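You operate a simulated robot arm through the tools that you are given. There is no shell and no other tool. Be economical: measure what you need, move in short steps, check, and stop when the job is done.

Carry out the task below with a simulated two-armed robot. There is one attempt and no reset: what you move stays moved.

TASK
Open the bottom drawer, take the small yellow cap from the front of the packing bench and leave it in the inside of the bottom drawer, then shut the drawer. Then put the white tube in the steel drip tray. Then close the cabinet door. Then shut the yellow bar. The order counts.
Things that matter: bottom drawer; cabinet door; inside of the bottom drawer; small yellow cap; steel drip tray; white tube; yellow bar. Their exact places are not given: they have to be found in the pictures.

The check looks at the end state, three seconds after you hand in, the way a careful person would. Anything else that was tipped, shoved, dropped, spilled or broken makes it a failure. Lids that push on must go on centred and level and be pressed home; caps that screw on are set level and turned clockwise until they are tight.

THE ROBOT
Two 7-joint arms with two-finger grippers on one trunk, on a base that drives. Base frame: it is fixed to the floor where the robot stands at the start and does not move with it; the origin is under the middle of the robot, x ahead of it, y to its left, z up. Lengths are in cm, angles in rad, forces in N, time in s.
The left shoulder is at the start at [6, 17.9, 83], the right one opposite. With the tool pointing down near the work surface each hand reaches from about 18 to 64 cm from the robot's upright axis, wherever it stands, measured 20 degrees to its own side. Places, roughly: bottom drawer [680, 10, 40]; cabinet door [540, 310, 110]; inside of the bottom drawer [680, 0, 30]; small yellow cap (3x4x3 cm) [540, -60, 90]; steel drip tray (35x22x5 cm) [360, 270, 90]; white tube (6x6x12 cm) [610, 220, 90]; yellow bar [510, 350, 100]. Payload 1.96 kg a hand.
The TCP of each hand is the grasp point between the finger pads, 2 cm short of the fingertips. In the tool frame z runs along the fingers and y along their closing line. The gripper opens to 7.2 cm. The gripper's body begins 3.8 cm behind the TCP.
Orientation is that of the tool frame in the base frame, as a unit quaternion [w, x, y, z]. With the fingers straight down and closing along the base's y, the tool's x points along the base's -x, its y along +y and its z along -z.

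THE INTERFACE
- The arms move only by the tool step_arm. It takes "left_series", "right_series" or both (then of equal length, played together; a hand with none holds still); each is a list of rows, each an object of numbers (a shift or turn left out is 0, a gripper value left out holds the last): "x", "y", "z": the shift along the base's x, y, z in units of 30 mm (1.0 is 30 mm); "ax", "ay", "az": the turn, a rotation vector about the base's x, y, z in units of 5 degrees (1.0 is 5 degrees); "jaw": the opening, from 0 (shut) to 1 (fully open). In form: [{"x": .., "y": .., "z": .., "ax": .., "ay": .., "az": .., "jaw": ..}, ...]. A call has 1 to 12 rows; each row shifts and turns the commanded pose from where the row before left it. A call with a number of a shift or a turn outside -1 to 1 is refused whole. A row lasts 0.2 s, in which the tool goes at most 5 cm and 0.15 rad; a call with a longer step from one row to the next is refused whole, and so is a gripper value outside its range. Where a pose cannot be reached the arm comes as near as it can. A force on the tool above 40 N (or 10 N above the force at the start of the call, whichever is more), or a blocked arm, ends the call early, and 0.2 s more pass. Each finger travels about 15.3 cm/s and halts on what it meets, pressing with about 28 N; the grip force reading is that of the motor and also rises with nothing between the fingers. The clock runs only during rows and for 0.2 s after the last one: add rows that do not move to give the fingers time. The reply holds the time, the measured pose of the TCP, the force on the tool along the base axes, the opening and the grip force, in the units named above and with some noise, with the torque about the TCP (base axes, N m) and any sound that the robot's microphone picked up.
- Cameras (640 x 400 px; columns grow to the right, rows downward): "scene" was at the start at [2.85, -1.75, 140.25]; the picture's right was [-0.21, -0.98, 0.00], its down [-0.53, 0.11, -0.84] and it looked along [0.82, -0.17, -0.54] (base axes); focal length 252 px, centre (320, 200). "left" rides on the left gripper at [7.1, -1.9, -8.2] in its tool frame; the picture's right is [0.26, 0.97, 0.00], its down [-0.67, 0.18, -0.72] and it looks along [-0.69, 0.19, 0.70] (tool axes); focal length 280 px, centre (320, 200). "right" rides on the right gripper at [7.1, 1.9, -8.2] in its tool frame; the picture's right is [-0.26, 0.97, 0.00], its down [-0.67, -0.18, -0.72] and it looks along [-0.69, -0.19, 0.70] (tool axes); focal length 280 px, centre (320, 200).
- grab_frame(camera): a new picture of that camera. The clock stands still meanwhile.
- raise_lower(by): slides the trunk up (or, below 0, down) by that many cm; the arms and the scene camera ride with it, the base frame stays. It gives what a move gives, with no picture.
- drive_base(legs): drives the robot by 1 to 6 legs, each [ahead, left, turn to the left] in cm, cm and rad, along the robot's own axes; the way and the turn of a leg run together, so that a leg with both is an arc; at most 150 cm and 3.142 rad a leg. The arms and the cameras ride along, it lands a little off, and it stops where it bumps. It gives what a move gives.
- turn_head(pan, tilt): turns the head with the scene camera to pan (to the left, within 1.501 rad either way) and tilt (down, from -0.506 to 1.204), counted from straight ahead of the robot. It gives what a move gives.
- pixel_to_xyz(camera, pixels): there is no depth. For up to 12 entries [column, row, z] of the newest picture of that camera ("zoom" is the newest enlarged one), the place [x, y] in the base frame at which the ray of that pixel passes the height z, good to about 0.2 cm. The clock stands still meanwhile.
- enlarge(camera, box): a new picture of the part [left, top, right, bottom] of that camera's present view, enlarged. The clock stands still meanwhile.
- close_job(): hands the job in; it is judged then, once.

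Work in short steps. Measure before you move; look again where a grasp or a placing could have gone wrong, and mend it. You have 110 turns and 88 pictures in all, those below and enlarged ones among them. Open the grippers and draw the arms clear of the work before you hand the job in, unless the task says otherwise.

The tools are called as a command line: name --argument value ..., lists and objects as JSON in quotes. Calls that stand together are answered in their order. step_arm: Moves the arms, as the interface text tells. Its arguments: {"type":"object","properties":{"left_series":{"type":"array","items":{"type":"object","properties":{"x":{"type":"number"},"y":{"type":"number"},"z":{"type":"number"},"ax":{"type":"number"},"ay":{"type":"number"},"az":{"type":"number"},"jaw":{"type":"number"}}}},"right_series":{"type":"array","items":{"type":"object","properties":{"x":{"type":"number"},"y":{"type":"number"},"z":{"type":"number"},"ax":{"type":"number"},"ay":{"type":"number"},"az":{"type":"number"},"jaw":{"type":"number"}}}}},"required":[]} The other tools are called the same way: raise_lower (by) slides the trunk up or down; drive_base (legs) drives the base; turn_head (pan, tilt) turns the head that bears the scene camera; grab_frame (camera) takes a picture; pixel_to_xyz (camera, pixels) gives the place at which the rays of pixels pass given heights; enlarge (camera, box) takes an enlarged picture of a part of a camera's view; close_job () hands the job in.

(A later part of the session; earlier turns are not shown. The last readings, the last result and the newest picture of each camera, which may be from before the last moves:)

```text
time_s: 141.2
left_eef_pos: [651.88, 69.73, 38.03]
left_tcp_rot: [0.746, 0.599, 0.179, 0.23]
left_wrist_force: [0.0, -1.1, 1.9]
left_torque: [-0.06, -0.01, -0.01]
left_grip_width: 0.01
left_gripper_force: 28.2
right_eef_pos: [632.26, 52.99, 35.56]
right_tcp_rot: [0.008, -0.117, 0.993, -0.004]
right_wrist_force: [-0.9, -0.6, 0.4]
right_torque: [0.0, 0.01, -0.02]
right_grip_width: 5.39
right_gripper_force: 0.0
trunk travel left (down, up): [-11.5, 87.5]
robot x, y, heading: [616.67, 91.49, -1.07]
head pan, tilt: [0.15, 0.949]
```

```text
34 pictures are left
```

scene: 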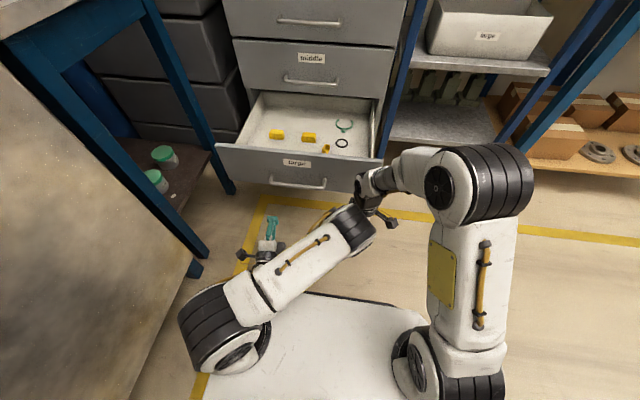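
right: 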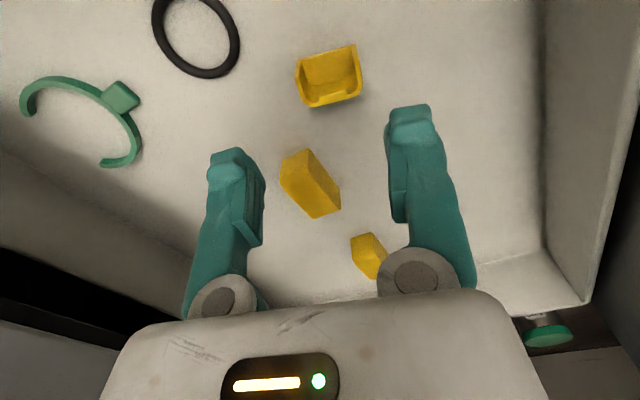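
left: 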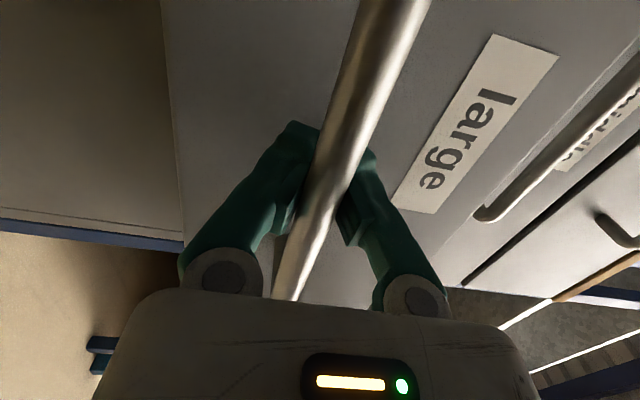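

The drawer (cap inside at (326,149)) is ready to be shut. I move the right hand aside/back and extend the left hand toward the drawer front.

step_arm --left_series '[{"x": 0.3, "y": -0.49, "z": 0.1}, {"x": 0.3, "y": -0.49, "z": 0.1}, {"x": 0.3, "y": -0.49, "z": 0.1}, {"x": 0.3, "y": -0.49}, {"x": 0.3, "y": -0.49}, {"x": 0.3, "y": -0.49}, {"x": 0.3, "y": -0.49}, {}]' --right_series '[{"x": -0.6, "y": 0.1}, {"x": -0.6, "y": 0.1}, {"x": -0.6, "y": 0.1}, {"x": -0.6, "y": 0.1}, {"x": -0.6, "y": 0.1}, {"x": -0.6, "y": 0.1}, {"x": -0.6, "y": 0.1}, {}]'

grab_frame --camera "scene"

```text
time_s: 143.0
left_eef_pos: [658.26, 59.61, 38.84]
left_tcp_rot: [0.746, 0.599, 0.179, 0.229]
left_wrist_force: [-0.4, 0.1, 0.9]
left_torque: [-0.02, -0.03, 0.0]
left_grip_width: 0.0
left_gripper_force: 28.0
right_eef_pos: [619.65, 55.08, 35.43]
right_tcp_rot: [0.008, -0.118, 0.993, -0.005]
right_wrist_force: [1.0, 0.6, -1.0]
right_torque: [0.01, -0.01, 0.01]
right_grip_width: 5.41
right_gripper_force: 0.0
trunk travel left (down, up): [-11.5, 87.5]
robot x, y, heading: [617.09, 91.09, -1.074]
head pan, tilt: [0.15, 0.949]
```

```text
33 pictures are left
```

scene: 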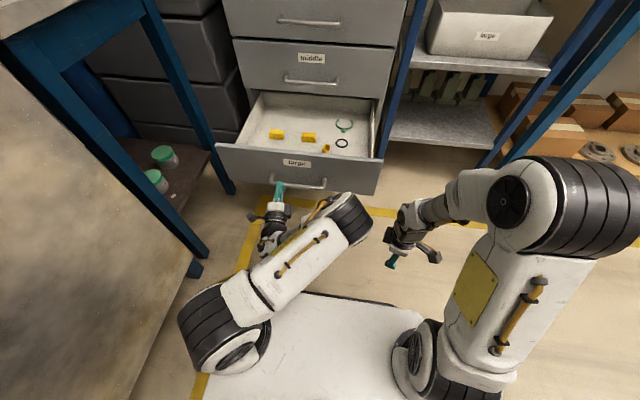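

I push the drawer by driving ahead along its axis.

drive_base --legs '[[28, 1.4, 0]]'

grab_frame --camera "scene"

```text
time_s: 145.0
left_eef_pos: [672.8, 35.83, 38.82]
left_tcp_rot: [0.746, 0.599, 0.179, 0.229]
left_wrist_force: [0.2, 0.8, -0.6]
left_torque: [-0.01, -0.01, 0.04]
left_grip_width: 0.0
left_gripper_force: 27.8
right_eef_pos: [634.23, 31.21, 35.45]
right_tcp_rot: [0.008, -0.118, 0.993, -0.004]
right_wrist_force: [0.2, -0.1, -0.6]
right_torque: [0.01, 0.03, 0.0]
right_grip_width: 5.41
right_gripper_force: 0.1
trunk travel left (down, up): [-11.5, 87.5]
robot x, y, heading: [631.63, 67.76, -1.072]
head pan, tilt: [0.15, 0.949]
```

```text
32 pictures are left
```

scene: 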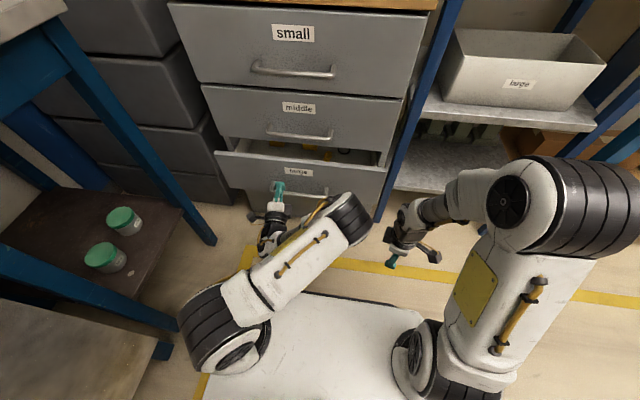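

About 10 cm remains. I finish with arm steps so the force limit stops it.

step_arm --left_series '[{"x": 0.24, "y": -0.39}, {"x": 0.24, "y": -0.39}, {"x": 0.24, "y": -0.39}, {"x": 0.24, "y": -0.39}, {"x": 0.24, "y": -0.39}, {"x": 0.24, "y": -0.39}, {"x": 0.2, "y": -0.32}, {"x": 0.15, "y": -0.25}, {"x": 0.1, "y": -0.17}, {"x": 0.1, "y": -0.17}, {"x": 0.1, "y": -0.17}, {}]'

grab_frame --camera "scene"

```text
time_s: 146.5
left_eef_pos: [677.3, 28.91, 39.39]
left_tcp_rot: [0.749, 0.595, 0.177, 0.232]
left_wrist_force: [-13.2, 14.4, 23.4]
left_torque: [0.53, 0.66, -0.11]
left_grip_width: 0.0
left_gripper_force: 28.0
right_eef_pos: [634.11, 31.35, 35.56]
right_tcp_rot: [0.009, -0.118, 0.993, -0.006]
right_wrist_force: [0.0, -0.5, 0.5]
right_torque: [0.0, -0.01, -0.01]
right_grip_width: 5.38
right_gripper_force: 0.1
trunk travel left (down, up): [-11.5, 87.5]
robot x, y, heading: [631.55, 68.16, -1.075]
head pan, tilt: [0.15, 0.949]
stopped in row 7 (left hand): the force on the tool passed its limit at 64 N (the readings are from after the stop); the commanded pose is now the measured one
```

```text
31 pictures are left
```

scene: 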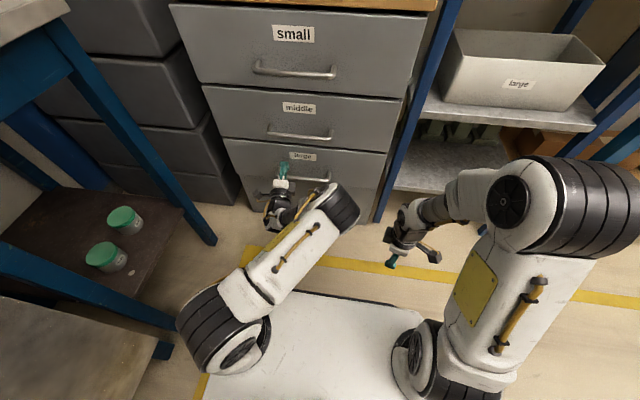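

It looks shut; I enlarge to verify it is flush.

enlarge --camera "scene" --box '[190, 70, 430, 220]'

```text
2.67 times, centred on (310, 145) of scene
```

zoom: 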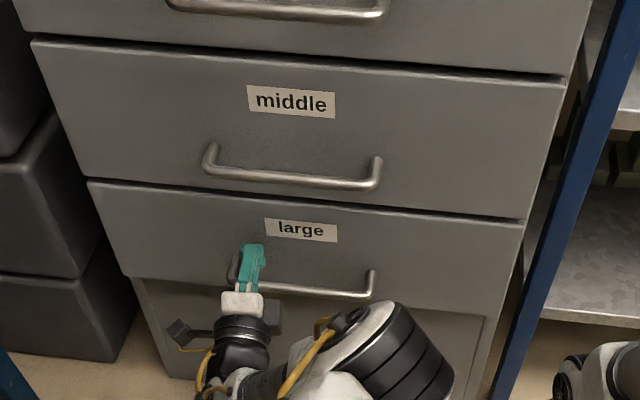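

The drawer is flush. I withdraw the left hand, back away, raise the trunk and turn toward the counter with the tube.

step_arm --left_series '[{"x": -0.3, "y": 0.49}, {"x": -0.3, "y": 0.49}, {"x": -0.3, "y": 0.49}, {"x": -0.3, "y": 0.49}, {"x": -0.3, "y": 0.49}, {}]'

drive_base --legs '[[-35, -12, 0]]'

raise_lower --by 40

raise_lower --by 26

drive_base --legs '[[-100, -18, 0], [0, 0, 1.57]]'

turn_head --pan 0 --tilt 0.75

grab_frame --camera "scene"

```text
time_s: 147.9
left_eef_pos: [672.93, 36.05, 38.95]
left_tcp_rot: [0.747, 0.598, 0.179, 0.231]
left_wrist_force: [0.6, -0.3, 0.5]
left_torque: [0.0, -0.01, 0.02]
left_grip_width: 0.03
left_gripper_force: 27.6
right_eef_pos: [634.21, 31.29, 35.47]
right_tcp_rot: [0.007, -0.118, 0.993, -0.005]
right_wrist_force: [-0.8, 0.3, -0.3]
right_torque: [-0.03, 0.01, -0.07]
right_grip_width: 5.41
right_gripper_force: 0.1
trunk travel left (down, up): [-11.5, 87.5]
robot x, y, heading: [631.93, 67.43, -1.071]
head pan, tilt: [0.15, 0.949]
```

```text
time_s: 150.3
left_eef_pos: [645.68, 61.61, 38.88]
left_tcp_rot: [0.745, 0.597, 0.182, 0.234]
left_wrist_force: [-0.1, 0.0, 0.0]
left_torque: [0.0, -0.01, 0.01]
left_grip_width: 0.02
left_gripper_force: 27.8
right_eef_pos: [607.04, 56.38, 35.53]
right_tcp_rot: [0.007, -0.122, 0.992, -0.005]
right_wrist_force: [0.6, -0.2, 0.3]
right_torque: [-0.03, -0.01, 0.01]
right_grip_width: 5.4
right_gripper_force: 0.0
trunk travel left (down, up): [-11.5, 87.5]
robot x, y, heading: [604.33, 93.05, -1.062]
head pan, tilt: [0.15, 0.949]
```

```text
time_s: 154.1
left_eef_pos: [645.65, 61.58, 78.95]
left_tcp_rot: [0.746, 0.597, 0.181, 0.234]
left_wrist_force: [1.1, 0.7, 0.2]
left_torque: [0.03, -0.01, -0.01]
left_grip_width: 0.0
left_gripper_force: 28.1
right_eef_pos: [607.1, 56.47, 75.49]
right_tcp_rot: [0.007, -0.121, 0.993, -0.004]
right_wrist_force: [0.1, -0.8, -0.1]
right_torque: [0.0, 0.0, 0.04]
right_grip_width: 5.4
right_gripper_force: 0.0
trunk travel left (down, up): [-51.5, 47.5]
robot x, y, heading: [604.42, 93.13, -1.061]
head pan, tilt: [0.15, 0.949]
```

```text
time_s: 156.8
left_eef_pos: [645.82, 61.49, 104.98]
left_tcp_rot: [0.745, 0.597, 0.182, 0.235]
left_wrist_force: [0.0, 0.8, 0.2]
left_torque: [0.01, 0.01, -0.02]
left_grip_width: 0.0
left_gripper_force: 27.4
right_eef_pos: [607.05, 56.43, 101.36]
right_tcp_rot: [0.008, -0.121, 0.993, -0.004]
right_wrist_force: [-0.1, 1.1, 0.7]
right_torque: [0.02, -0.01, 0.0]
right_grip_width: 5.36
right_gripper_force: 0.1
trunk travel left (down, up): [-77.5, 21.5]
robot x, y, heading: [603.91, 93.08, -1.063]
head pan, tilt: [0.15, 0.949]
```

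```text
time_s: 165.9
left_eef_pos: [571.21, 213.22, 104.92]
left_tcp_rot: [0.359, 0.292, 0.551, 0.694]
left_wrist_force: [0.4, -0.5, 0.4]
left_torque: [0.01, 0.02, 0.0]
left_grip_width: 0.0
left_gripper_force: 27.6
right_eef_pos: [576.59, 174.59, 101.52]
right_tcp_rot: [-0.008, 0.791, -0.612, -0.002]
right_wrist_force: [0.7, 0.5, -0.5]
right_torque: [-0.02, 0.04, 0.01]
right_grip_width: 5.36
right_gripper_force: 0.0
trunk travel left (down, up): [-77.5, 21.5]
robot x, y, heading: [540.17, 171.22, 0.518]
head pan, tilt: [0.15, 0.949]
```

```text
time_s: 166.6
left_eef_pos: [571.02, 213.18, 104.93]
left_tcp_rot: [0.359, 0.292, 0.551, 0.694]
left_wrist_force: [-0.1, 0.4, 0.3]
left_torque: [-0.02, -0.02, -0.04]
left_grip_width: 0.0
left_gripper_force: 27.3
right_eef_pos: [576.54, 174.66, 101.56]
right_tcp_rot: [-0.008, 0.791, -0.612, -0.002]
right_wrist_force: [0.0, -0.8, 0.3]
right_torque: [-0.01, -0.02, -0.01]
right_grip_width: 5.39
right_gripper_force: 0.2
trunk travel left (down, up): [-77.5, 21.5]
robot x, y, heading: [539.94, 171.6, 0.517]
head pan, tilt: [0.0, 0.75]
```

```text
29 pictures are left
```

scene: 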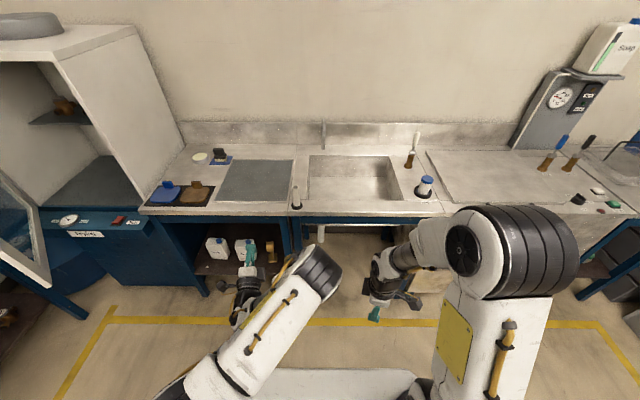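

The white tube candidate stands at (425,186) by the sink. I enlarge and measure.

enlarge --camera "scene" --box '[280, 110, 480, 235]'

pixel_to_xyz --camera "scene" --pixels '[[424, 196, 85], [426, 180, 95], [296, 208, 85], [297, 190, 95], [410, 166, 85], [424, 216, 85], [250, 216, 85]]'

```text
3.20 times, centred on (380, 172) of scene
```

zoom: 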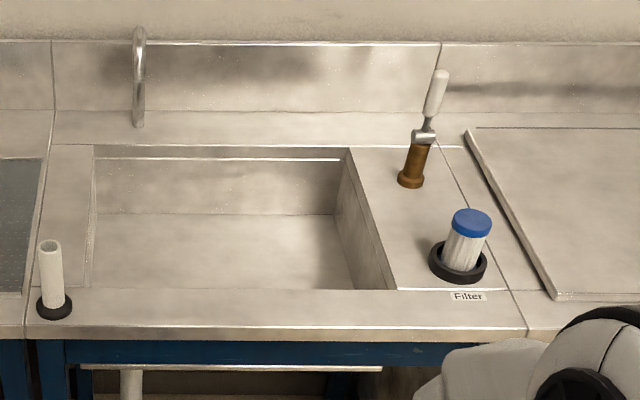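

```text
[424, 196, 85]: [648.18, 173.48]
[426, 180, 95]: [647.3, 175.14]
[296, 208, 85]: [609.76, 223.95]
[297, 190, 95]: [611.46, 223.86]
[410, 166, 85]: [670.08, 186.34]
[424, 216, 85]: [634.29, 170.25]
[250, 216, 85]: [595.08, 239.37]
```

The white tube is the thin white pipe on a black foot at (610,224). I approach it with the base, staying clear of the cabinet on the left.

drive_base --legs '[[33, 16, 0]]'

step_arm --right_series '[{"az": -1, "jaw": 0.9, "x": 0.1, "y": 0.6}, {"az": -1, "x": 0.1, "y": 0.6}, {"az": -1, "x": 0.1, "y": 0.6}, {"az": -1, "x": 0.1, "y": 0.6}, {"az": -1, "x": 0.1, "y": 0.6}, {"az": -1, "x": 0.2}, {"az": -1, "x": 0.2}, {"az": -1, "x": 0.2}, {"az": -1}, {"az": -1}, {}]'

grab_frame --camera "scene"

grab_frame --camera "right"

```text
time_s: 168.9
left_eef_pos: [591.62, 243.22, 104.93]
left_tcp_rot: [0.358, 0.29, 0.552, 0.695]
left_wrist_force: [-0.2, 0.3, -1.2]
left_torque: [0.01, 0.03, 0.02]
left_grip_width: 0.02
left_gripper_force: 28.0
right_eef_pos: [597.19, 204.69, 101.3]
right_tcp_rot: [-0.008, 0.791, -0.611, -0.002]
right_wrist_force: [-0.1, -0.1, 0.0]
right_torque: [0.0, 0.02, 0.02]
right_grip_width: 5.39
right_gripper_force: 0.1
trunk travel left (down, up): [-77.5, 21.5]
robot x, y, heading: [560.61, 201.26, 0.516]
head pan, tilt: [0.0, 0.75]
```

```text
time_s: 171.3
left_eef_pos: [591.56, 243.27, 104.98]
left_tcp_rot: [0.359, 0.291, 0.552, 0.695]
left_wrist_force: [-0.2, 0.4, -0.2]
left_torque: [0.0, 0.01, 0.0]
left_grip_width: 0.0
left_gripper_force: 28.4
right_eef_pos: [600.4, 213.73, 101.47]
right_tcp_rot: [0.008, -0.458, 0.889, -0.001]
right_wrist_force: [0.6, 0.1, 0.3]
right_torque: [0.01, 0.01, 0.0]
right_grip_width: 6.47
right_gripper_force: 0.0
trunk travel left (down, up): [-77.5, 21.5]
robot x, y, heading: [560.84, 201.54, 0.518]
head pan, tilt: [0.0, 0.75]
```

```text
27 pictures are left
```

scene: 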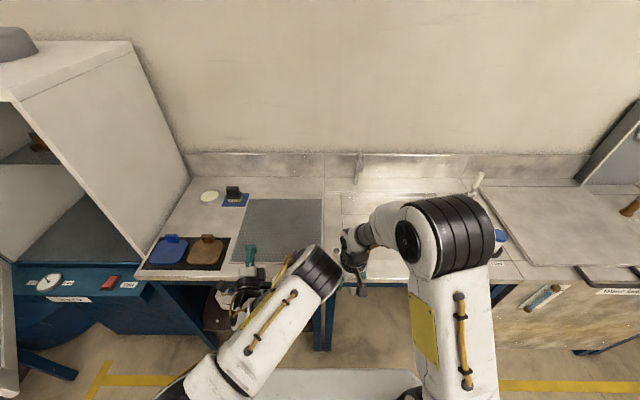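

```text
26 pictures are left
```

right: 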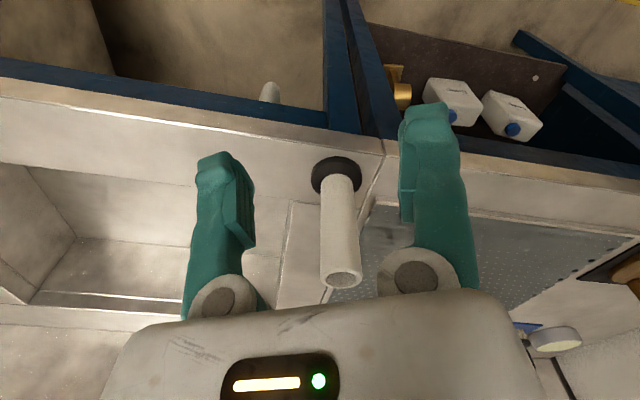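

The tube's foot is at (336,173), top at (343,280) in the right view. I get coordinates.

pixel_to_xyz --camera "right" --pixels '[[336, 178, 85], [336, 178, 84], [343, 280, 96], [343, 280, 94], [343, 280, 98], [322, 278, 96], [364, 278, 96], [312, 180, 84.5], [362, 175, 84.5]]'

```text
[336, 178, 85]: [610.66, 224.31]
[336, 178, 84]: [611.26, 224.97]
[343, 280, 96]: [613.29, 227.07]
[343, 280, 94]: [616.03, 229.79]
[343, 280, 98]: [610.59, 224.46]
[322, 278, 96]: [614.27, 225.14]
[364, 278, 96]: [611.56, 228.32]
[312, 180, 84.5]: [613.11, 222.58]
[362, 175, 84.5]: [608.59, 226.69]
```

Tube centre (610.8,224.5), top z≈98. I go over it and descend, stopping with fingertips just past the top to check.

step_arm --right_series '[{"z": 0.7}, {"z": 0.6}, {"x": 0.7, "y": 0.72}, {"x": 0.7, "y": 0.72}, {"x": 0.7, "y": 0.72}, {"x": 0.7, "y": 0.72}, {"x": 0.67, "y": 0.72}, {"z": -0.7, "jaw": 1}, {"z": -0.7}, {}]'

grab_frame --camera "right"

```text
time_s: 173.5
left_eef_pos: [591.65, 243.19, 104.91]
left_tcp_rot: [0.359, 0.291, 0.552, 0.694]
left_wrist_force: [-0.4, -0.1, 0.2]
left_torque: [0.0, 0.0, 0.0]
left_grip_width: 0.0
left_gripper_force: 28.3
right_eef_pos: [610.03, 223.78, 101.18]
right_tcp_rot: [0.009, -0.459, 0.889, -0.001]
right_wrist_force: [-0.1, -0.8, 0.4]
right_torque: [-0.01, -0.03, 0.02]
right_grip_width: 7.19
right_gripper_force: 0.1
right hand out of reach, approached as far as the arm can: row 7
trunk travel left (down, up): [-77.5, 21.5]
robot x, y, heading: [560.46, 201.26, 0.514]
head pan, tilt: [0.0, 0.75]
```

```text
25 pictures are left
```

right: 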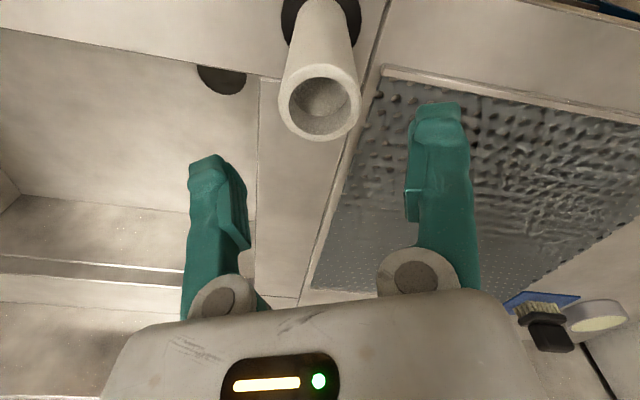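

I check the tube's top centre relative to the TCP.

pixel_to_xyz --camera "right" --pixels '[[320, 100, 98], [320, 100, 97], [280, 100, 98], [361, 95, 98], [320, 25, 85]]'

```text
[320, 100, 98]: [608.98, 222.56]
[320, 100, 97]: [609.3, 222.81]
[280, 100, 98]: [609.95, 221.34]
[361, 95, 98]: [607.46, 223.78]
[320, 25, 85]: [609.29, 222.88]
```

Tube axis is at (609.3,222.8), top ≈97. I correct by (-0.7,-1.0), descend to 94 and grip.

step_arm --right_series '[{"x": -0.23, "y": -0.33}, {"z": -0.6}, {"z": -0.6}, {"z": -0.6}, {"z": -0.55}, {}, {"jaw": 0}, {}, {}, {}]'

step_arm --right_series '[{"z": 0.2}, {"z": 0.4}, {"z": 0.6}, {"z": 0.6}, {}]'

grab_frame --camera "right"

```text
time_s: 174.7
left_eef_pos: [591.57, 243.03, 105.04]
left_tcp_rot: [0.359, 0.291, 0.551, 0.695]
left_wrist_force: [0.3, 0.3, -0.1]
left_torque: [0.01, -0.03, -0.01]
left_grip_width: 0.0
left_gripper_force: 28.0
right_eef_pos: [609.74, 223.06, 95.31]
right_tcp_rot: [0.016, -0.458, 0.889, 0.002]
right_wrist_force: [-3.5, -3.0, 23.3]
right_torque: [0.25, 0.41, 0.06]
right_grip_width: 7.12
right_gripper_force: 0.0
trunk travel left (down, up): [-77.5, 21.5]
robot x, y, heading: [560.86, 201.43, 0.515]
head pan, tilt: [0.0, 0.75]
stopped in row 5 (right hand): the force on the tool passed its limit at 56 N (the readings are from after the stop); the commanded pose is now the measured one
```

```text
time_s: 175.9
left_eef_pos: [591.52, 243.25, 104.81]
left_tcp_rot: [0.359, 0.291, 0.552, 0.694]
left_wrist_force: [0.3, 0.3, 0.7]
left_torque: [-0.03, 0.01, 0.03]
left_grip_width: 0.02
left_gripper_force: 27.8
right_eef_pos: [609.65, 223.1, 100.6]
right_tcp_rot: [0.013, -0.458, 0.889, 0.0]
right_wrist_force: [-0.3, 0.7, 0.0]
right_torque: [-0.02, 0.0, 0.03]
right_grip_width: 7.2
right_gripper_force: 0.1
trunk travel left (down, up): [-77.5, 21.5]
robot x, y, heading: [560.57, 201.47, 0.517]
head pan, tilt: [0.0, 0.75]
```

```text
24 pictures are left
```

right: 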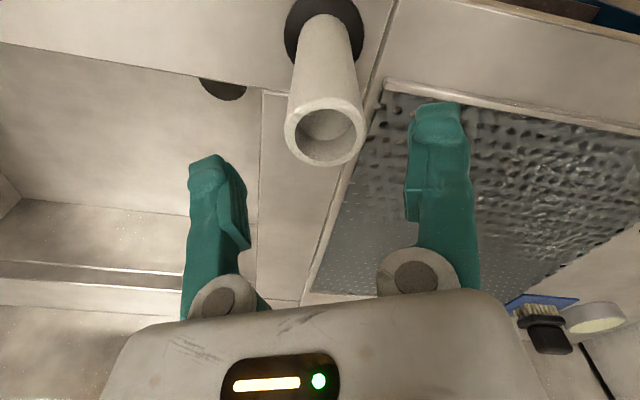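

The palm touched the tube's top (top ≈99), still standing. I descend only to 96 and grip.

pixel_to_xyz --camera "right" --pixels '[[325, 131, 98.8], [324, 35, 85]]'

step_arm --right_series '[{"z": -0.5}, {"z": -0.5}, {"z": -0.45}, {}, {"jaw": 0}, {}, {}, {}]'

```text
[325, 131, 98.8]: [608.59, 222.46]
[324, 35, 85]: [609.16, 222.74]
```

```text
time_s: 177.7
left_eef_pos: [591.7, 243.26, 104.96]
left_tcp_rot: [0.358, 0.291, 0.552, 0.694]
left_wrist_force: [-0.6, 0.3, -0.1]
left_torque: [-0.01, 0.0, 0.04]
left_grip_width: 0.01
left_gripper_force: 28.3
right_eef_pos: [609.7, 223.07, 96.23]
right_tcp_rot: [0.013, -0.459, 0.888, 0.0]
right_wrist_force: [-1.2, -0.1, -0.1]
right_torque: [0.01, 0.0, 0.02]
right_grip_width: 2.65
right_gripper_force: 28.1
trunk travel left (down, up): [-77.5, 21.5]
robot x, y, heading: [560.69, 201.21, 0.522]
head pan, tilt: [0.0, 0.75]
```

Gripped at 2.65 cm. I lift and look.

step_arm --right_series '[{"z": 0.2}, {"z": 0.4}, {"z": 0.6}, {"z": 0.6}, {"z": 0.6}, {}]'

grab_frame --camera "right"

```text
time_s: 179.1
left_eef_pos: [591.7, 243.29, 104.84]
left_tcp_rot: [0.359, 0.292, 0.552, 0.694]
left_wrist_force: [0.2, 0.2, -0.1]
left_torque: [-0.01, 0.03, -0.02]
left_grip_width: 0.0
left_gripper_force: 27.8
right_eef_pos: [609.61, 222.96, 103.35]
right_tcp_rot: [0.013, -0.458, 0.889, 0.001]
right_wrist_force: [-0.4, -0.6, -2.5]
right_torque: [0.03, -0.02, -0.03]
right_grip_width: 2.65
right_gripper_force: 27.7
trunk travel left (down, up): [-77.5, 21.5]
robot x, y, heading: [560.84, 201.27, 0.515]
head pan, tilt: [0.0, 0.75]
```

```text
23 pictures are left
```

right: 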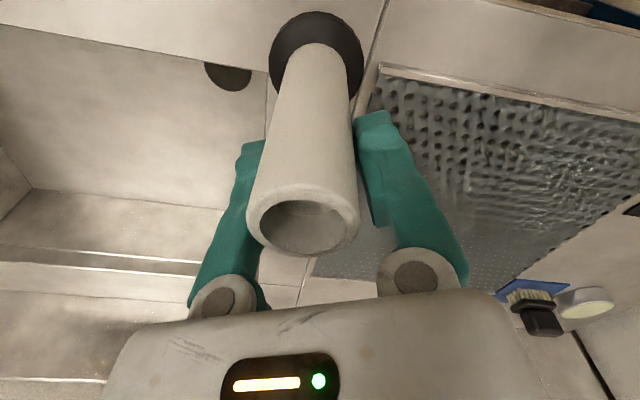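

The tube is held. I back out into the aisle and turn to face the left-side tables, then look for the drip tray.

drive_base --legs '[[-33, 0, 0], [0, 52, 0], [-62, 0, 0], [0, 0, 1.55], [0, 40, 0]]'

turn_head --pan 0 --tilt 0.6

grab_frame --camera "scene"

```text
time_s: 193.0
left_eef_pos: [374.32, 209.44, 104.86]
left_tcp_rot: [-0.24, -0.187, 0.595, 0.744]
left_wrist_force: [0.1, 0.5, 0.0]
left_torque: [0.0, -0.02, 0.03]
left_grip_width: 0.0
left_gripper_force: 28.0
right_eef_pos: [394.49, 227.53, 103.38]
right_tcp_rot: [-0.009, 0.954, -0.3, -0.009]
right_wrist_force: [0.6, -1.1, -1.7]
right_torque: [-0.01, -0.01, -0.01]
right_grip_width: 2.61
right_gripper_force: 27.6
trunk travel left (down, up): [-77.5, 21.5]
robot x, y, heading: [416.49, 178.45, 2.099]
head pan, tilt: [0.0, 0.75]
```

```text
time_s: 193.7
left_eef_pos: [374.32, 209.36, 104.8]
left_tcp_rot: [-0.241, -0.187, 0.595, 0.744]
left_wrist_force: [-0.3, 0.4, 0.0]
left_torque: [0.02, -0.03, -0.01]
left_grip_width: 0.02
left_gripper_force: 28.4
right_eef_pos: [394.53, 227.53, 103.24]
right_tcp_rot: [-0.008, 0.954, -0.299, -0.009]
right_wrist_force: [-0.3, 0.2, -2.1]
right_torque: [-0.01, 0.03, 0.01]
right_grip_width: 2.6
right_gripper_force: 28.2
trunk travel left (down, up): [-77.5, 21.5]
robot x, y, heading: [416.5, 178.75, 2.098]
head pan, tilt: [0.0, 0.6]
```

```text
22 pictures are left
```

scene: 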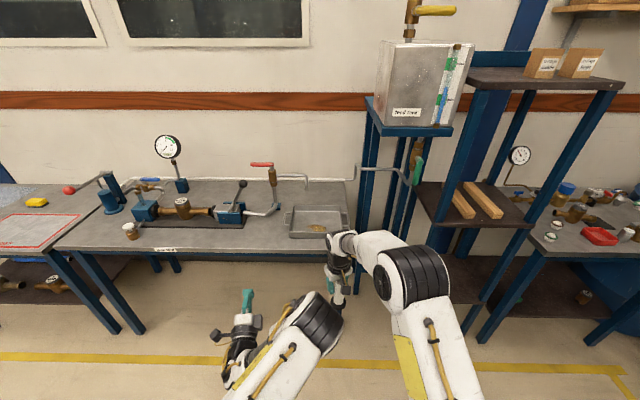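

The steel tray is at about (317,220). I measure it and enlarge.

enlarge --camera "scene" --box '[250, 150, 410, 250]'

pixel_to_xyz --camera "scene" --pixels '[[289, 236, 86], [344, 236, 88], [296, 207, 88], [340, 208, 88], [317, 228, 86], [310, 215, 86], [200, 252, 85], [350, 258, 85], [355, 170, 100]]'

```text
4.00 times, centred on (330, 200) of scene
```

zoom: 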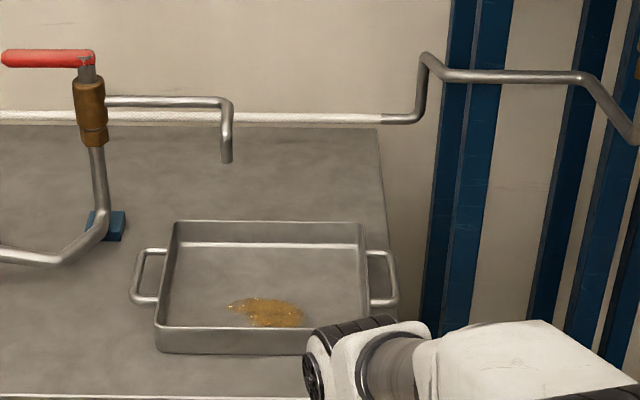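

```text
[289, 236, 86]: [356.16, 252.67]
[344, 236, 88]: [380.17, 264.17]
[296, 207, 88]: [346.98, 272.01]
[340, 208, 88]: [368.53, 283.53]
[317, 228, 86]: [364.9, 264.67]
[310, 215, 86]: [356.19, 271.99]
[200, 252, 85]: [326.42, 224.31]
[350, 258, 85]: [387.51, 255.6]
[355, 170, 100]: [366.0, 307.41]
```

Tray centre ≈ (363,268); the puddle is in front and a pipe outlet hangs at back-left, so I'll stand the tube right of centre at about (366,271). I raise the tube slightly and drive in.

step_arm --right_series '[{"z": 0.8}, {}]'

drive_base --legs '[[43, 2, -0.02]]'

grab_frame --camera "scene"

grab_frame --camera "right"

```text
time_s: 194.3
left_eef_pos: [374.36, 209.48, 104.82]
left_tcp_rot: [-0.241, -0.186, 0.596, 0.743]
left_wrist_force: [0.2, 0.8, -0.2]
left_torque: [-0.02, 0.0, -0.02]
left_grip_width: 0.0
left_gripper_force: 28.0
right_eef_pos: [394.54, 227.53, 105.71]
right_tcp_rot: [-0.009, 0.954, -0.301, -0.01]
right_wrist_force: [-0.5, -0.8, -0.7]
right_torque: [0.0, 0.03, -0.03]
right_grip_width: 2.6
right_gripper_force: 27.3
trunk travel left (down, up): [-77.5, 21.5]
robot x, y, heading: [416.53, 178.87, 2.094]
head pan, tilt: [0.0, 0.6]
```

```text
time_s: 196.9
left_eef_pos: [352.69, 246.01, 105.06]
left_tcp_rot: [-0.232, -0.18, 0.597, 0.747]
left_wrist_force: [-0.9, 0.5, -0.4]
left_torque: [-0.02, 0.02, 0.0]
left_grip_width: 0.0
left_gripper_force: 28.5
right_eef_pos: [373.13, 263.63, 105.64]
right_tcp_rot: [-0.009, 0.95, -0.311, -0.011]
right_wrist_force: [0.2, 0.2, -1.7]
right_torque: [0.04, 0.04, 0.0]
right_grip_width: 2.57
right_gripper_force: 27.9
trunk travel left (down, up): [-77.5, 21.5]
robot x, y, heading: [393.72, 214.46, 2.075]
head pan, tilt: [0.0, 0.6]
```

```text
20 pictures are left
```

scene: 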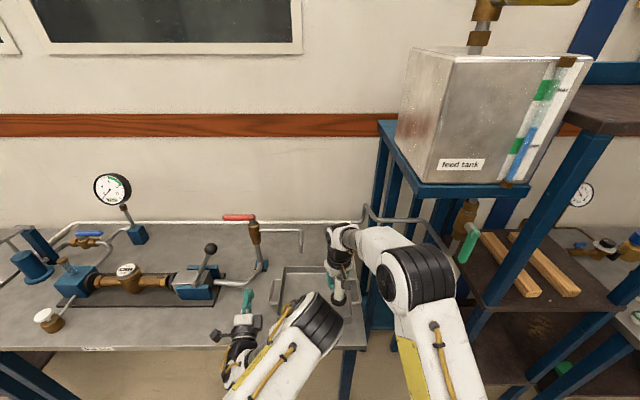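

```text
19 pictures are left
```

right: 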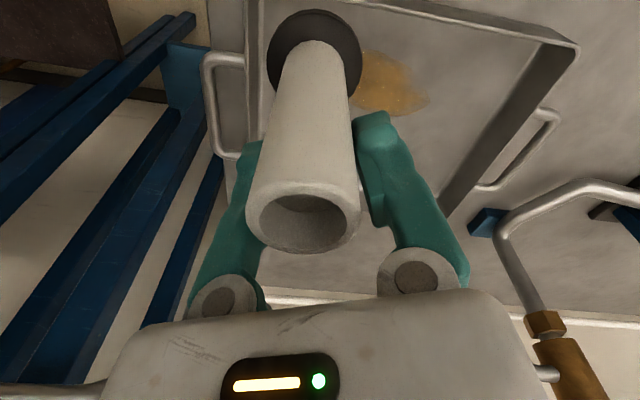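

The tube hangs over the tray's right part. I measure the tray's interior edges here.

pixel_to_xyz --camera "right" --pixels '[[262, 60, 86], [258, 110, 86], [480, 150, 86], [540, 60, 86], [440, 15, 86], [390, 85, 86], [380, 8, 86], [275, 270, 86], [430, 230, 86]]'

```text
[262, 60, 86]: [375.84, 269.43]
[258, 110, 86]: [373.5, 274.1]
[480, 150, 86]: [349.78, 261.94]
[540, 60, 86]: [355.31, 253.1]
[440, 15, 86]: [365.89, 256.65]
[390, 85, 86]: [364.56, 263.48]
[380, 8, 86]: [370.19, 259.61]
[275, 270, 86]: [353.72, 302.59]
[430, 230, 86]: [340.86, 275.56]
```

Interior spans u 433–459, v 50–69; the puddle is at (364.6,263.5). I move the tube ~7 cm deeper, to clear walls and puddle, then lower to contact.

step_arm --right_series '[{"x": -0.3, "y": 0.55}, {"x": -0.3, "y": 0.55}, {"x": -0.3, "y": 0.55}, {"x": -0.22, "y": 0.4}, {"z": -0.5}, {"z": -0.5}, {}]'

grab_frame --camera "right"

```text
time_s: 198.5
left_eef_pos: [352.59, 246.05, 104.82]
left_tcp_rot: [-0.232, -0.18, 0.597, 0.746]
left_wrist_force: [0.1, -0.5, 0.0]
left_torque: [0.01, -0.05, -0.01]
left_grip_width: 0.01
left_gripper_force: 27.6
right_eef_pos: [372.45, 265.39, 102.58]
right_tcp_rot: [-0.008, 0.95, -0.311, -0.01]
right_wrist_force: [-0.8, -0.1, -0.8]
right_torque: [0.01, 0.03, 0.0]
right_grip_width: 2.56
right_gripper_force: 27.9
right hand out of reach, approached as far as the arm can: row 2, 3, 4
trunk travel left (down, up): [-77.5, 21.5]
robot x, y, heading: [393.74, 214.51, 2.077]
head pan, tilt: [0.0, 0.6]
```

```text
18 pictures are left
```

right: 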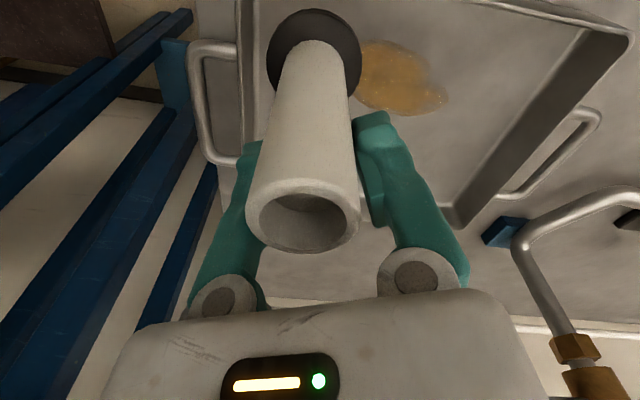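

The arm is at its reach; I drive 5 cm ahead instead, then lower.

drive_base --legs '[[5, 0, 0]]'

step_arm --right_series '[{"z": -0.4}, {"z": -0.4}, {"z": -0.2}, {"z": -0.2}, {"z": -0.15}, {"z": -0.15}, {"z": -0.12}, {"z": -0.12}, {"z": -0.1}, {"z": -0.1}, {"z": -0.1}, {}]'

grab_frame --camera "right"

```text
time_s: 199.4
left_eef_pos: [350.36, 250.48, 104.97]
left_tcp_rot: [-0.232, -0.18, 0.597, 0.746]
left_wrist_force: [-0.1, -0.2, 0.1]
left_torque: [0.01, -0.02, 0.01]
left_grip_width: 0.0
left_gripper_force: 28.1
right_eef_pos: [370.04, 269.75, 102.69]
right_tcp_rot: [-0.01, 0.95, -0.311, -0.011]
right_wrist_force: [0.0, -0.3, -2.3]
right_torque: [0.03, 0.0, -0.01]
right_grip_width: 2.57
right_gripper_force: 28.2
trunk travel left (down, up): [-77.5, 21.5]
robot x, y, heading: [391.68, 219.02, 2.07]
head pan, tilt: [0.0, 0.6]
```

```text
time_s: 202.0
left_eef_pos: [350.28, 250.52, 104.94]
left_tcp_rot: [-0.232, -0.18, 0.598, 0.746]
left_wrist_force: [-0.1, 0.2, 0.5]
left_torque: [0.02, 0.0, -0.04]
left_grip_width: 0.02
left_gripper_force: 27.9
right_eef_pos: [370.15, 269.74, 96.53]
right_tcp_rot: [-0.009, 0.95, -0.312, -0.01]
right_wrist_force: [-0.2, 0.7, -0.6]
right_torque: [0.01, 0.02, 0.02]
right_grip_width: 0.0
right_gripper_force: 28.1
trunk travel left (down, up): [-77.5, 21.5]
robot x, y, heading: [391.12, 218.95, 2.071]
head pan, tilt: [0.0, 0.6]
```

```text
17 pictures are left
```

right: 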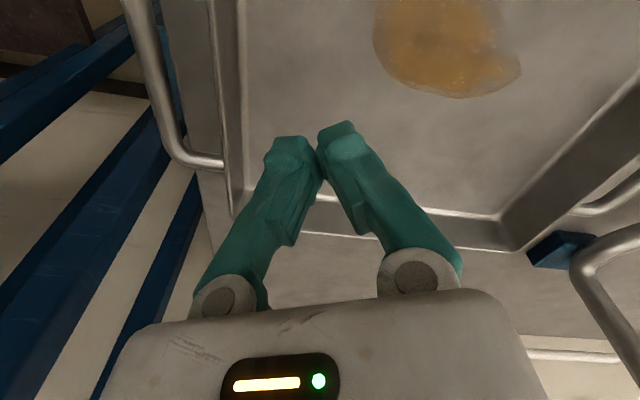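

The tube is no longer in the fingers. I look for it from the scene camera, tilting down.

turn_head --pan -0.05 --tilt 0.85

grab_frame --camera "scene"

```text
time_s: 202.8
left_eef_pos: [350.22, 250.49, 104.97]
left_tcp_rot: [-0.231, -0.18, 0.597, 0.747]
left_wrist_force: [-0.7, 0.2, -0.1]
left_torque: [0.02, 0.0, -0.01]
left_grip_width: 0.0
left_gripper_force: 27.9
right_eef_pos: [370.12, 269.91, 96.57]
right_tcp_rot: [-0.009, 0.95, -0.312, -0.01]
right_wrist_force: [-0.2, -0.3, -0.2]
right_torque: [0.0, -0.02, 0.03]
right_grip_width: 0.0
right_gripper_force: 27.9
trunk travel left (down, up): [-77.5, 21.5]
robot x, y, heading: [391.34, 219.15, 2.069]
head pan, tilt: [-0.051, 0.85]
```

```text
16 pictures are left
```

scene: 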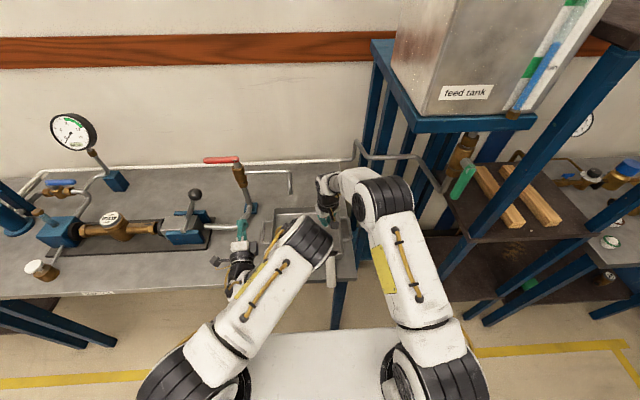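

Something whitish is at (331,270). I enlarge there.

enlarge --camera "scene" --box '[255, 190, 383, 310]'

```text
3.33 times, centred on (319, 250) of scene
```

zoom: 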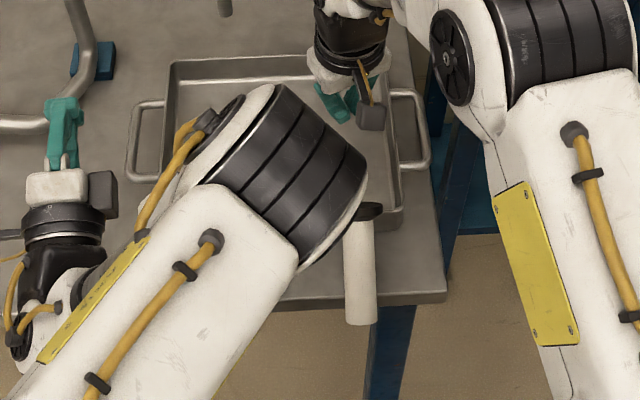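

The tube has tipped, foot at the tray's front wall and tip overhanging the table edge. I measure its two ends.

pixel_to_xyz --camera "scene" --pixels '[[334, 254, 86], [334, 254, 90], [331, 284, 84], [331, 284, 88], [331, 284, 92], [331, 284, 96], [340, 267, 90], [333, 262, 88], [326, 280, 85]]'

grab_frame --camera "left"

```text
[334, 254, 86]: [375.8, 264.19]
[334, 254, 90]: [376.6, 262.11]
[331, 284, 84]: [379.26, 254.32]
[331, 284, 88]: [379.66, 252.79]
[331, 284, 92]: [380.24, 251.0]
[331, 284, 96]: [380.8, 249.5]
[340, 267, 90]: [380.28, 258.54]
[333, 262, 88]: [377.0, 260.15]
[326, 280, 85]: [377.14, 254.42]
```

```text
14 pictures are left
```

left: 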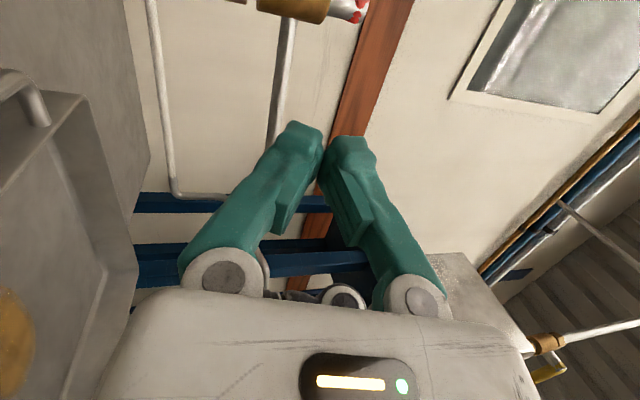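

The tube rests on the tray's front rim and the table edge, axis from foot (376,263) to tip (379.5,253). I lift the right hand open, back the base 14 cm so the hand comes over the tube's middle, and turn the wrist across the tube.

step_arm --right_series '[{"z": 0.8, "jaw": 1}, {"z": 0.8}, {"z": 0.8}, {}]'

drive_base --legs '[[-14, -1, 0]]'

step_arm --right_series '[{"az": -1}, {"az": -1}, {"az": -1}, {"az": -1}, {"az": -1}, {"az": -1}, {"az": -1}, {}]'

grab_frame --camera "right"

```text
time_s: 203.8
left_eef_pos: [350.29, 250.55, 104.93]
left_tcp_rot: [-0.231, -0.18, 0.597, 0.747]
left_wrist_force: [-0.3, 0.1, 0.1]
left_torque: [0.02, 0.04, 0.01]
left_grip_width: 0.01
left_gripper_force: 27.7
right_eef_pos: [370.14, 269.86, 103.73]
right_tcp_rot: [-0.009, 0.95, -0.311, -0.009]
right_wrist_force: [-0.4, 0.1, 0.0]
right_torque: [0.03, -0.01, -0.02]
right_grip_width: 7.21
right_gripper_force: 0.1
trunk travel left (down, up): [-77.5, 21.5]
robot x, y, heading: [391.72, 219.2, 2.069]
head pan, tilt: [-0.051, 0.85]
```

```text
time_s: 205.1
left_eef_pos: [357.84, 238.61, 104.82]
left_tcp_rot: [-0.231, -0.179, 0.598, 0.746]
left_wrist_force: [0.8, 0.1, -0.2]
left_torque: [-0.01, 0.01, 0.0]
left_grip_width: 0.0
left_gripper_force: 28.0
right_eef_pos: [377.75, 257.92, 103.64]
right_tcp_rot: [-0.009, 0.95, -0.312, -0.009]
right_wrist_force: [-0.3, 0.2, -0.1]
right_torque: [0.0, 0.02, -0.01]
right_grip_width: 7.21
right_gripper_force: 0.0
trunk travel left (down, up): [-77.5, 21.5]
robot x, y, heading: [399.16, 206.95, 2.069]
head pan, tilt: [-0.051, 0.85]
```

```text
time_s: 206.9
left_eef_pos: [357.96, 238.62, 104.95]
left_tcp_rot: [-0.231, -0.18, 0.598, 0.746]
left_wrist_force: [0.0, -0.1, 0.4]
left_torque: [-0.04, 0.01, -0.01]
left_grip_width: 0.0
left_gripper_force: 28.3
right_eef_pos: [377.9, 257.72, 103.72]
right_tcp_rot: [-0.012, 0.811, -0.584, -0.007]
right_wrist_force: [0.0, 0.5, 0.0]
right_torque: [0.0, -0.01, 0.05]
right_grip_width: 7.22
right_gripper_force: 0.0
trunk travel left (down, up): [-77.5, 21.5]
robot x, y, heading: [399.39, 207.16, 2.067]
head pan, tilt: [-0.051, 0.85]
```

```text
13 pictures are left
```

right: 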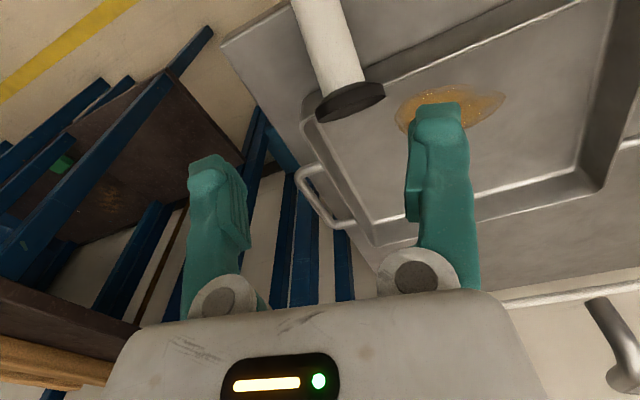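

The tube is seen from foot (352,100) up to (315,5). I get its axis at plausible heights.

pixel_to_xyz --camera "right" --pixels '[[350, 95, 90], [330, 40, 90], [330, 40, 88], [316, 5, 90], [316, 5, 87], [352, 104, 88], [318, 118, 86], [384, 95, 86], [305, 112, 90]]'

```text
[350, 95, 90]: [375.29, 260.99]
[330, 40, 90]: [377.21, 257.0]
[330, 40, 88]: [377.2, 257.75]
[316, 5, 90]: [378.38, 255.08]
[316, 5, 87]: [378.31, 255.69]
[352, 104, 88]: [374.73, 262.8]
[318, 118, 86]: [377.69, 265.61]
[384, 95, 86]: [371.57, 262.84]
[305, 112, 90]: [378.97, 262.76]
```

The axis runs along -v; I rotate +9°, shift slightly, descend to z≈90 at the tube's middle and close.

step_arm --right_series '[{"az": 0.9, "x": -0.25, "y": -0.05}, {"az": 0.9}, {"z": -0.75}, {"z": -0.75}, {"z": -0.75}, {"z": -0.75}, {"z": -0.75}, {"z": -0.75}, {}, {"jaw": 0}, {}, {}]'

grab_frame --camera "right"

```text
time_s: 209.5
left_eef_pos: [358.01, 238.59, 104.94]
left_tcp_rot: [-0.231, -0.178, 0.597, 0.747]
left_wrist_force: [0.2, 0.0, 0.0]
left_torque: [0.01, 0.02, -0.02]
left_grip_width: 0.03
left_gripper_force: 27.6
right_eef_pos: [377.01, 257.81, 90.15]
right_tcp_rot: [-0.01, 0.855, -0.518, -0.008]
right_wrist_force: [-0.1, 0.1, 0.1]
right_torque: [0.02, 0.01, 0.0]
right_grip_width: 2.64
right_gripper_force: 28.2
trunk travel left (down, up): [-77.5, 21.5]
robot x, y, heading: [399.47, 207.03, 2.075]
head pan, tilt: [-0.051, 0.85]
```

```text
12 pictures are left
```

right: 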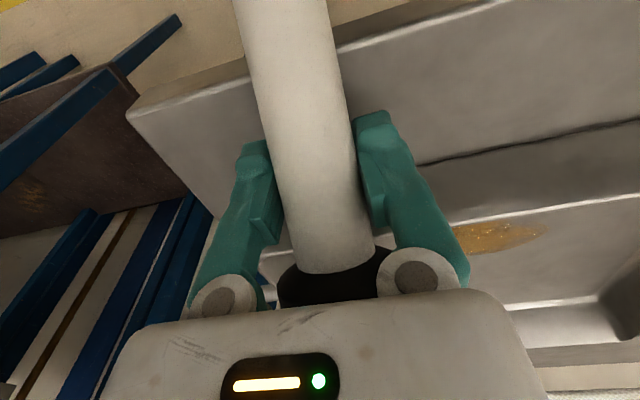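

The tube is gripped mid-length. I lift it, drive ahead over the tray, and check.

step_arm --right_series '[{"z": 0.4}, {"z": 0.6}, {"z": 0.7}, {"z": 0.7}, {"z": 0.6}, {}]'

drive_base --legs '[[15, 0.5, 0]]'

grab_frame --camera "right"

```text
time_s: 210.9
left_eef_pos: [357.93, 238.57, 104.96]
left_tcp_rot: [-0.232, -0.179, 0.597, 0.747]
left_wrist_force: [-0.6, -0.2, -0.6]
left_torque: [-0.01, -0.01, 0.0]
left_grip_width: 0.01
left_gripper_force: 28.5
right_eef_pos: [377.16, 257.66, 99.3]
right_tcp_rot: [-0.011, 0.855, -0.518, -0.008]
right_wrist_force: [0.9, -0.5, -2.2]
right_torque: [-0.02, 0.0, 0.0]
right_grip_width: 2.63
right_gripper_force: 28.8
trunk travel left (down, up): [-77.5, 21.5]
robot x, y, heading: [399.7, 206.95, 2.069]
head pan, tilt: [-0.051, 0.85]
```

```text
time_s: 212.3
left_eef_pos: [350.37, 251.4, 104.97]
left_tcp_rot: [-0.232, -0.18, 0.598, 0.746]
left_wrist_force: [-0.2, -0.8, -0.2]
left_torque: [0.01, -0.02, 0.01]
left_grip_width: 0.02
left_gripper_force: 28.1
right_eef_pos: [369.42, 270.4, 99.22]
right_tcp_rot: [-0.011, 0.856, -0.517, -0.007]
right_wrist_force: [0.3, 0.0, -1.7]
right_torque: [0.01, 0.0, 0.01]
right_grip_width: 2.61
right_gripper_force: 27.9
trunk travel left (down, up): [-77.5, 21.5]
robot x, y, heading: [391.74, 219.67, 2.069]
head pan, tilt: [-0.051, 0.85]
```

```text
11 pictures are left
```

right: 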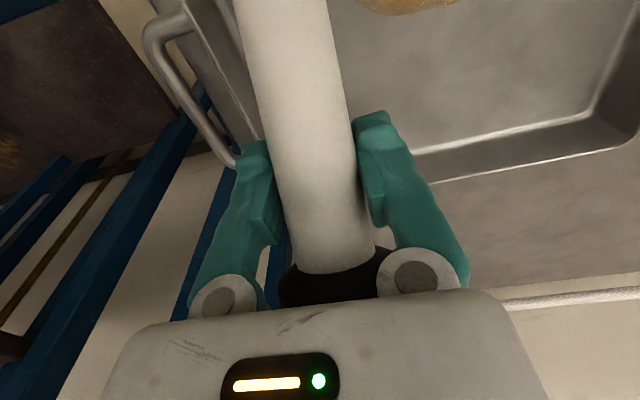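

Positioned over the tray (u≈454, v≈60.5), but the tube is held foot-up by ~30°. I level it with a nose-down pitch, then lower until contact.

step_arm --right_series '[{"ax": -0.878, "ay": -0.478}, {"ax": -0.878, "ay": -0.478}, {"ax": -0.878, "ay": -0.478}, {"ax": -0.878, "ay": -0.478}, {"ax": -0.878, "ay": -0.478}, {}]'

step_arm --right_series '[{"z": -0.5}, {"z": -0.5}, {"z": -0.4}, {"z": -0.2}, {"z": -0.2}, {"z": -0.15}, {"z": -0.15}, {"z": -0.15}, {"z": -0.15}, {"z": -0.15}, {"z": -0.15}, {}]'

grab_frame --camera "right"

```text
time_s: 213.7
left_eef_pos: [350.47, 251.36, 104.88]
left_tcp_rot: [-0.232, -0.18, 0.598, 0.746]
left_wrist_force: [0.5, 0.2, -0.3]
left_torque: [-0.01, 0.04, 0.04]
left_grip_width: 0.01
left_gripper_force: 28.3
right_eef_pos: [369.46, 270.48, 99.21]
right_tcp_rot: [0.0, 0.856, -0.517, 0.011]
right_wrist_force: [0.3, -0.2, -1.0]
right_torque: [0.03, -0.02, 0.0]
right_grip_width: 2.62
right_gripper_force: 28.1
right hand out of reach, approached as far as the arm can: row 2, 3, 4, 5
trunk travel left (down, up): [-77.5, 21.5]
robot x, y, heading: [391.43, 219.85, 2.074]
head pan, tilt: [-0.051, 0.85]
```

```text
time_s: 216.3
left_eef_pos: [350.36, 251.22, 104.9]
left_tcp_rot: [-0.231, -0.18, 0.597, 0.747]
left_wrist_force: [-0.3, -0.7, 0.4]
left_torque: [0.03, -0.01, 0.02]
left_grip_width: 0.0
left_gripper_force: 28.2
right_eef_pos: [369.37, 270.62, 91.38]
right_tcp_rot: [0.0, 0.856, -0.517, 0.009]
right_wrist_force: [-2.4, 6.6, 19.4]
right_torque: [-0.63, -0.37, 0.03]
right_grip_width: 2.55
right_gripper_force: 28.0
trunk travel left (down, up): [-77.5, 21.5]
robot x, y, heading: [391.41, 219.77, 2.068]
head pan, tilt: [-0.051, 0.85]
```

```text
10 pictures are left
```

right: 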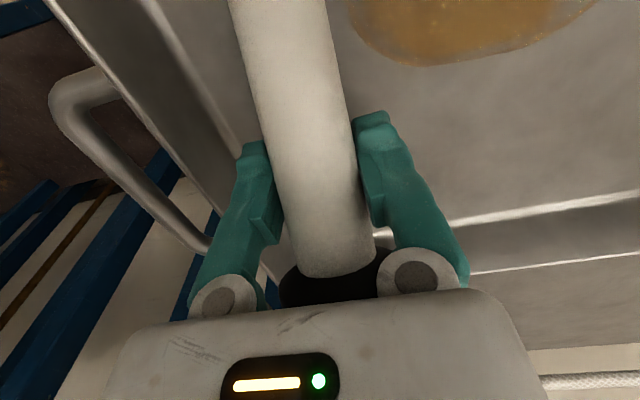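

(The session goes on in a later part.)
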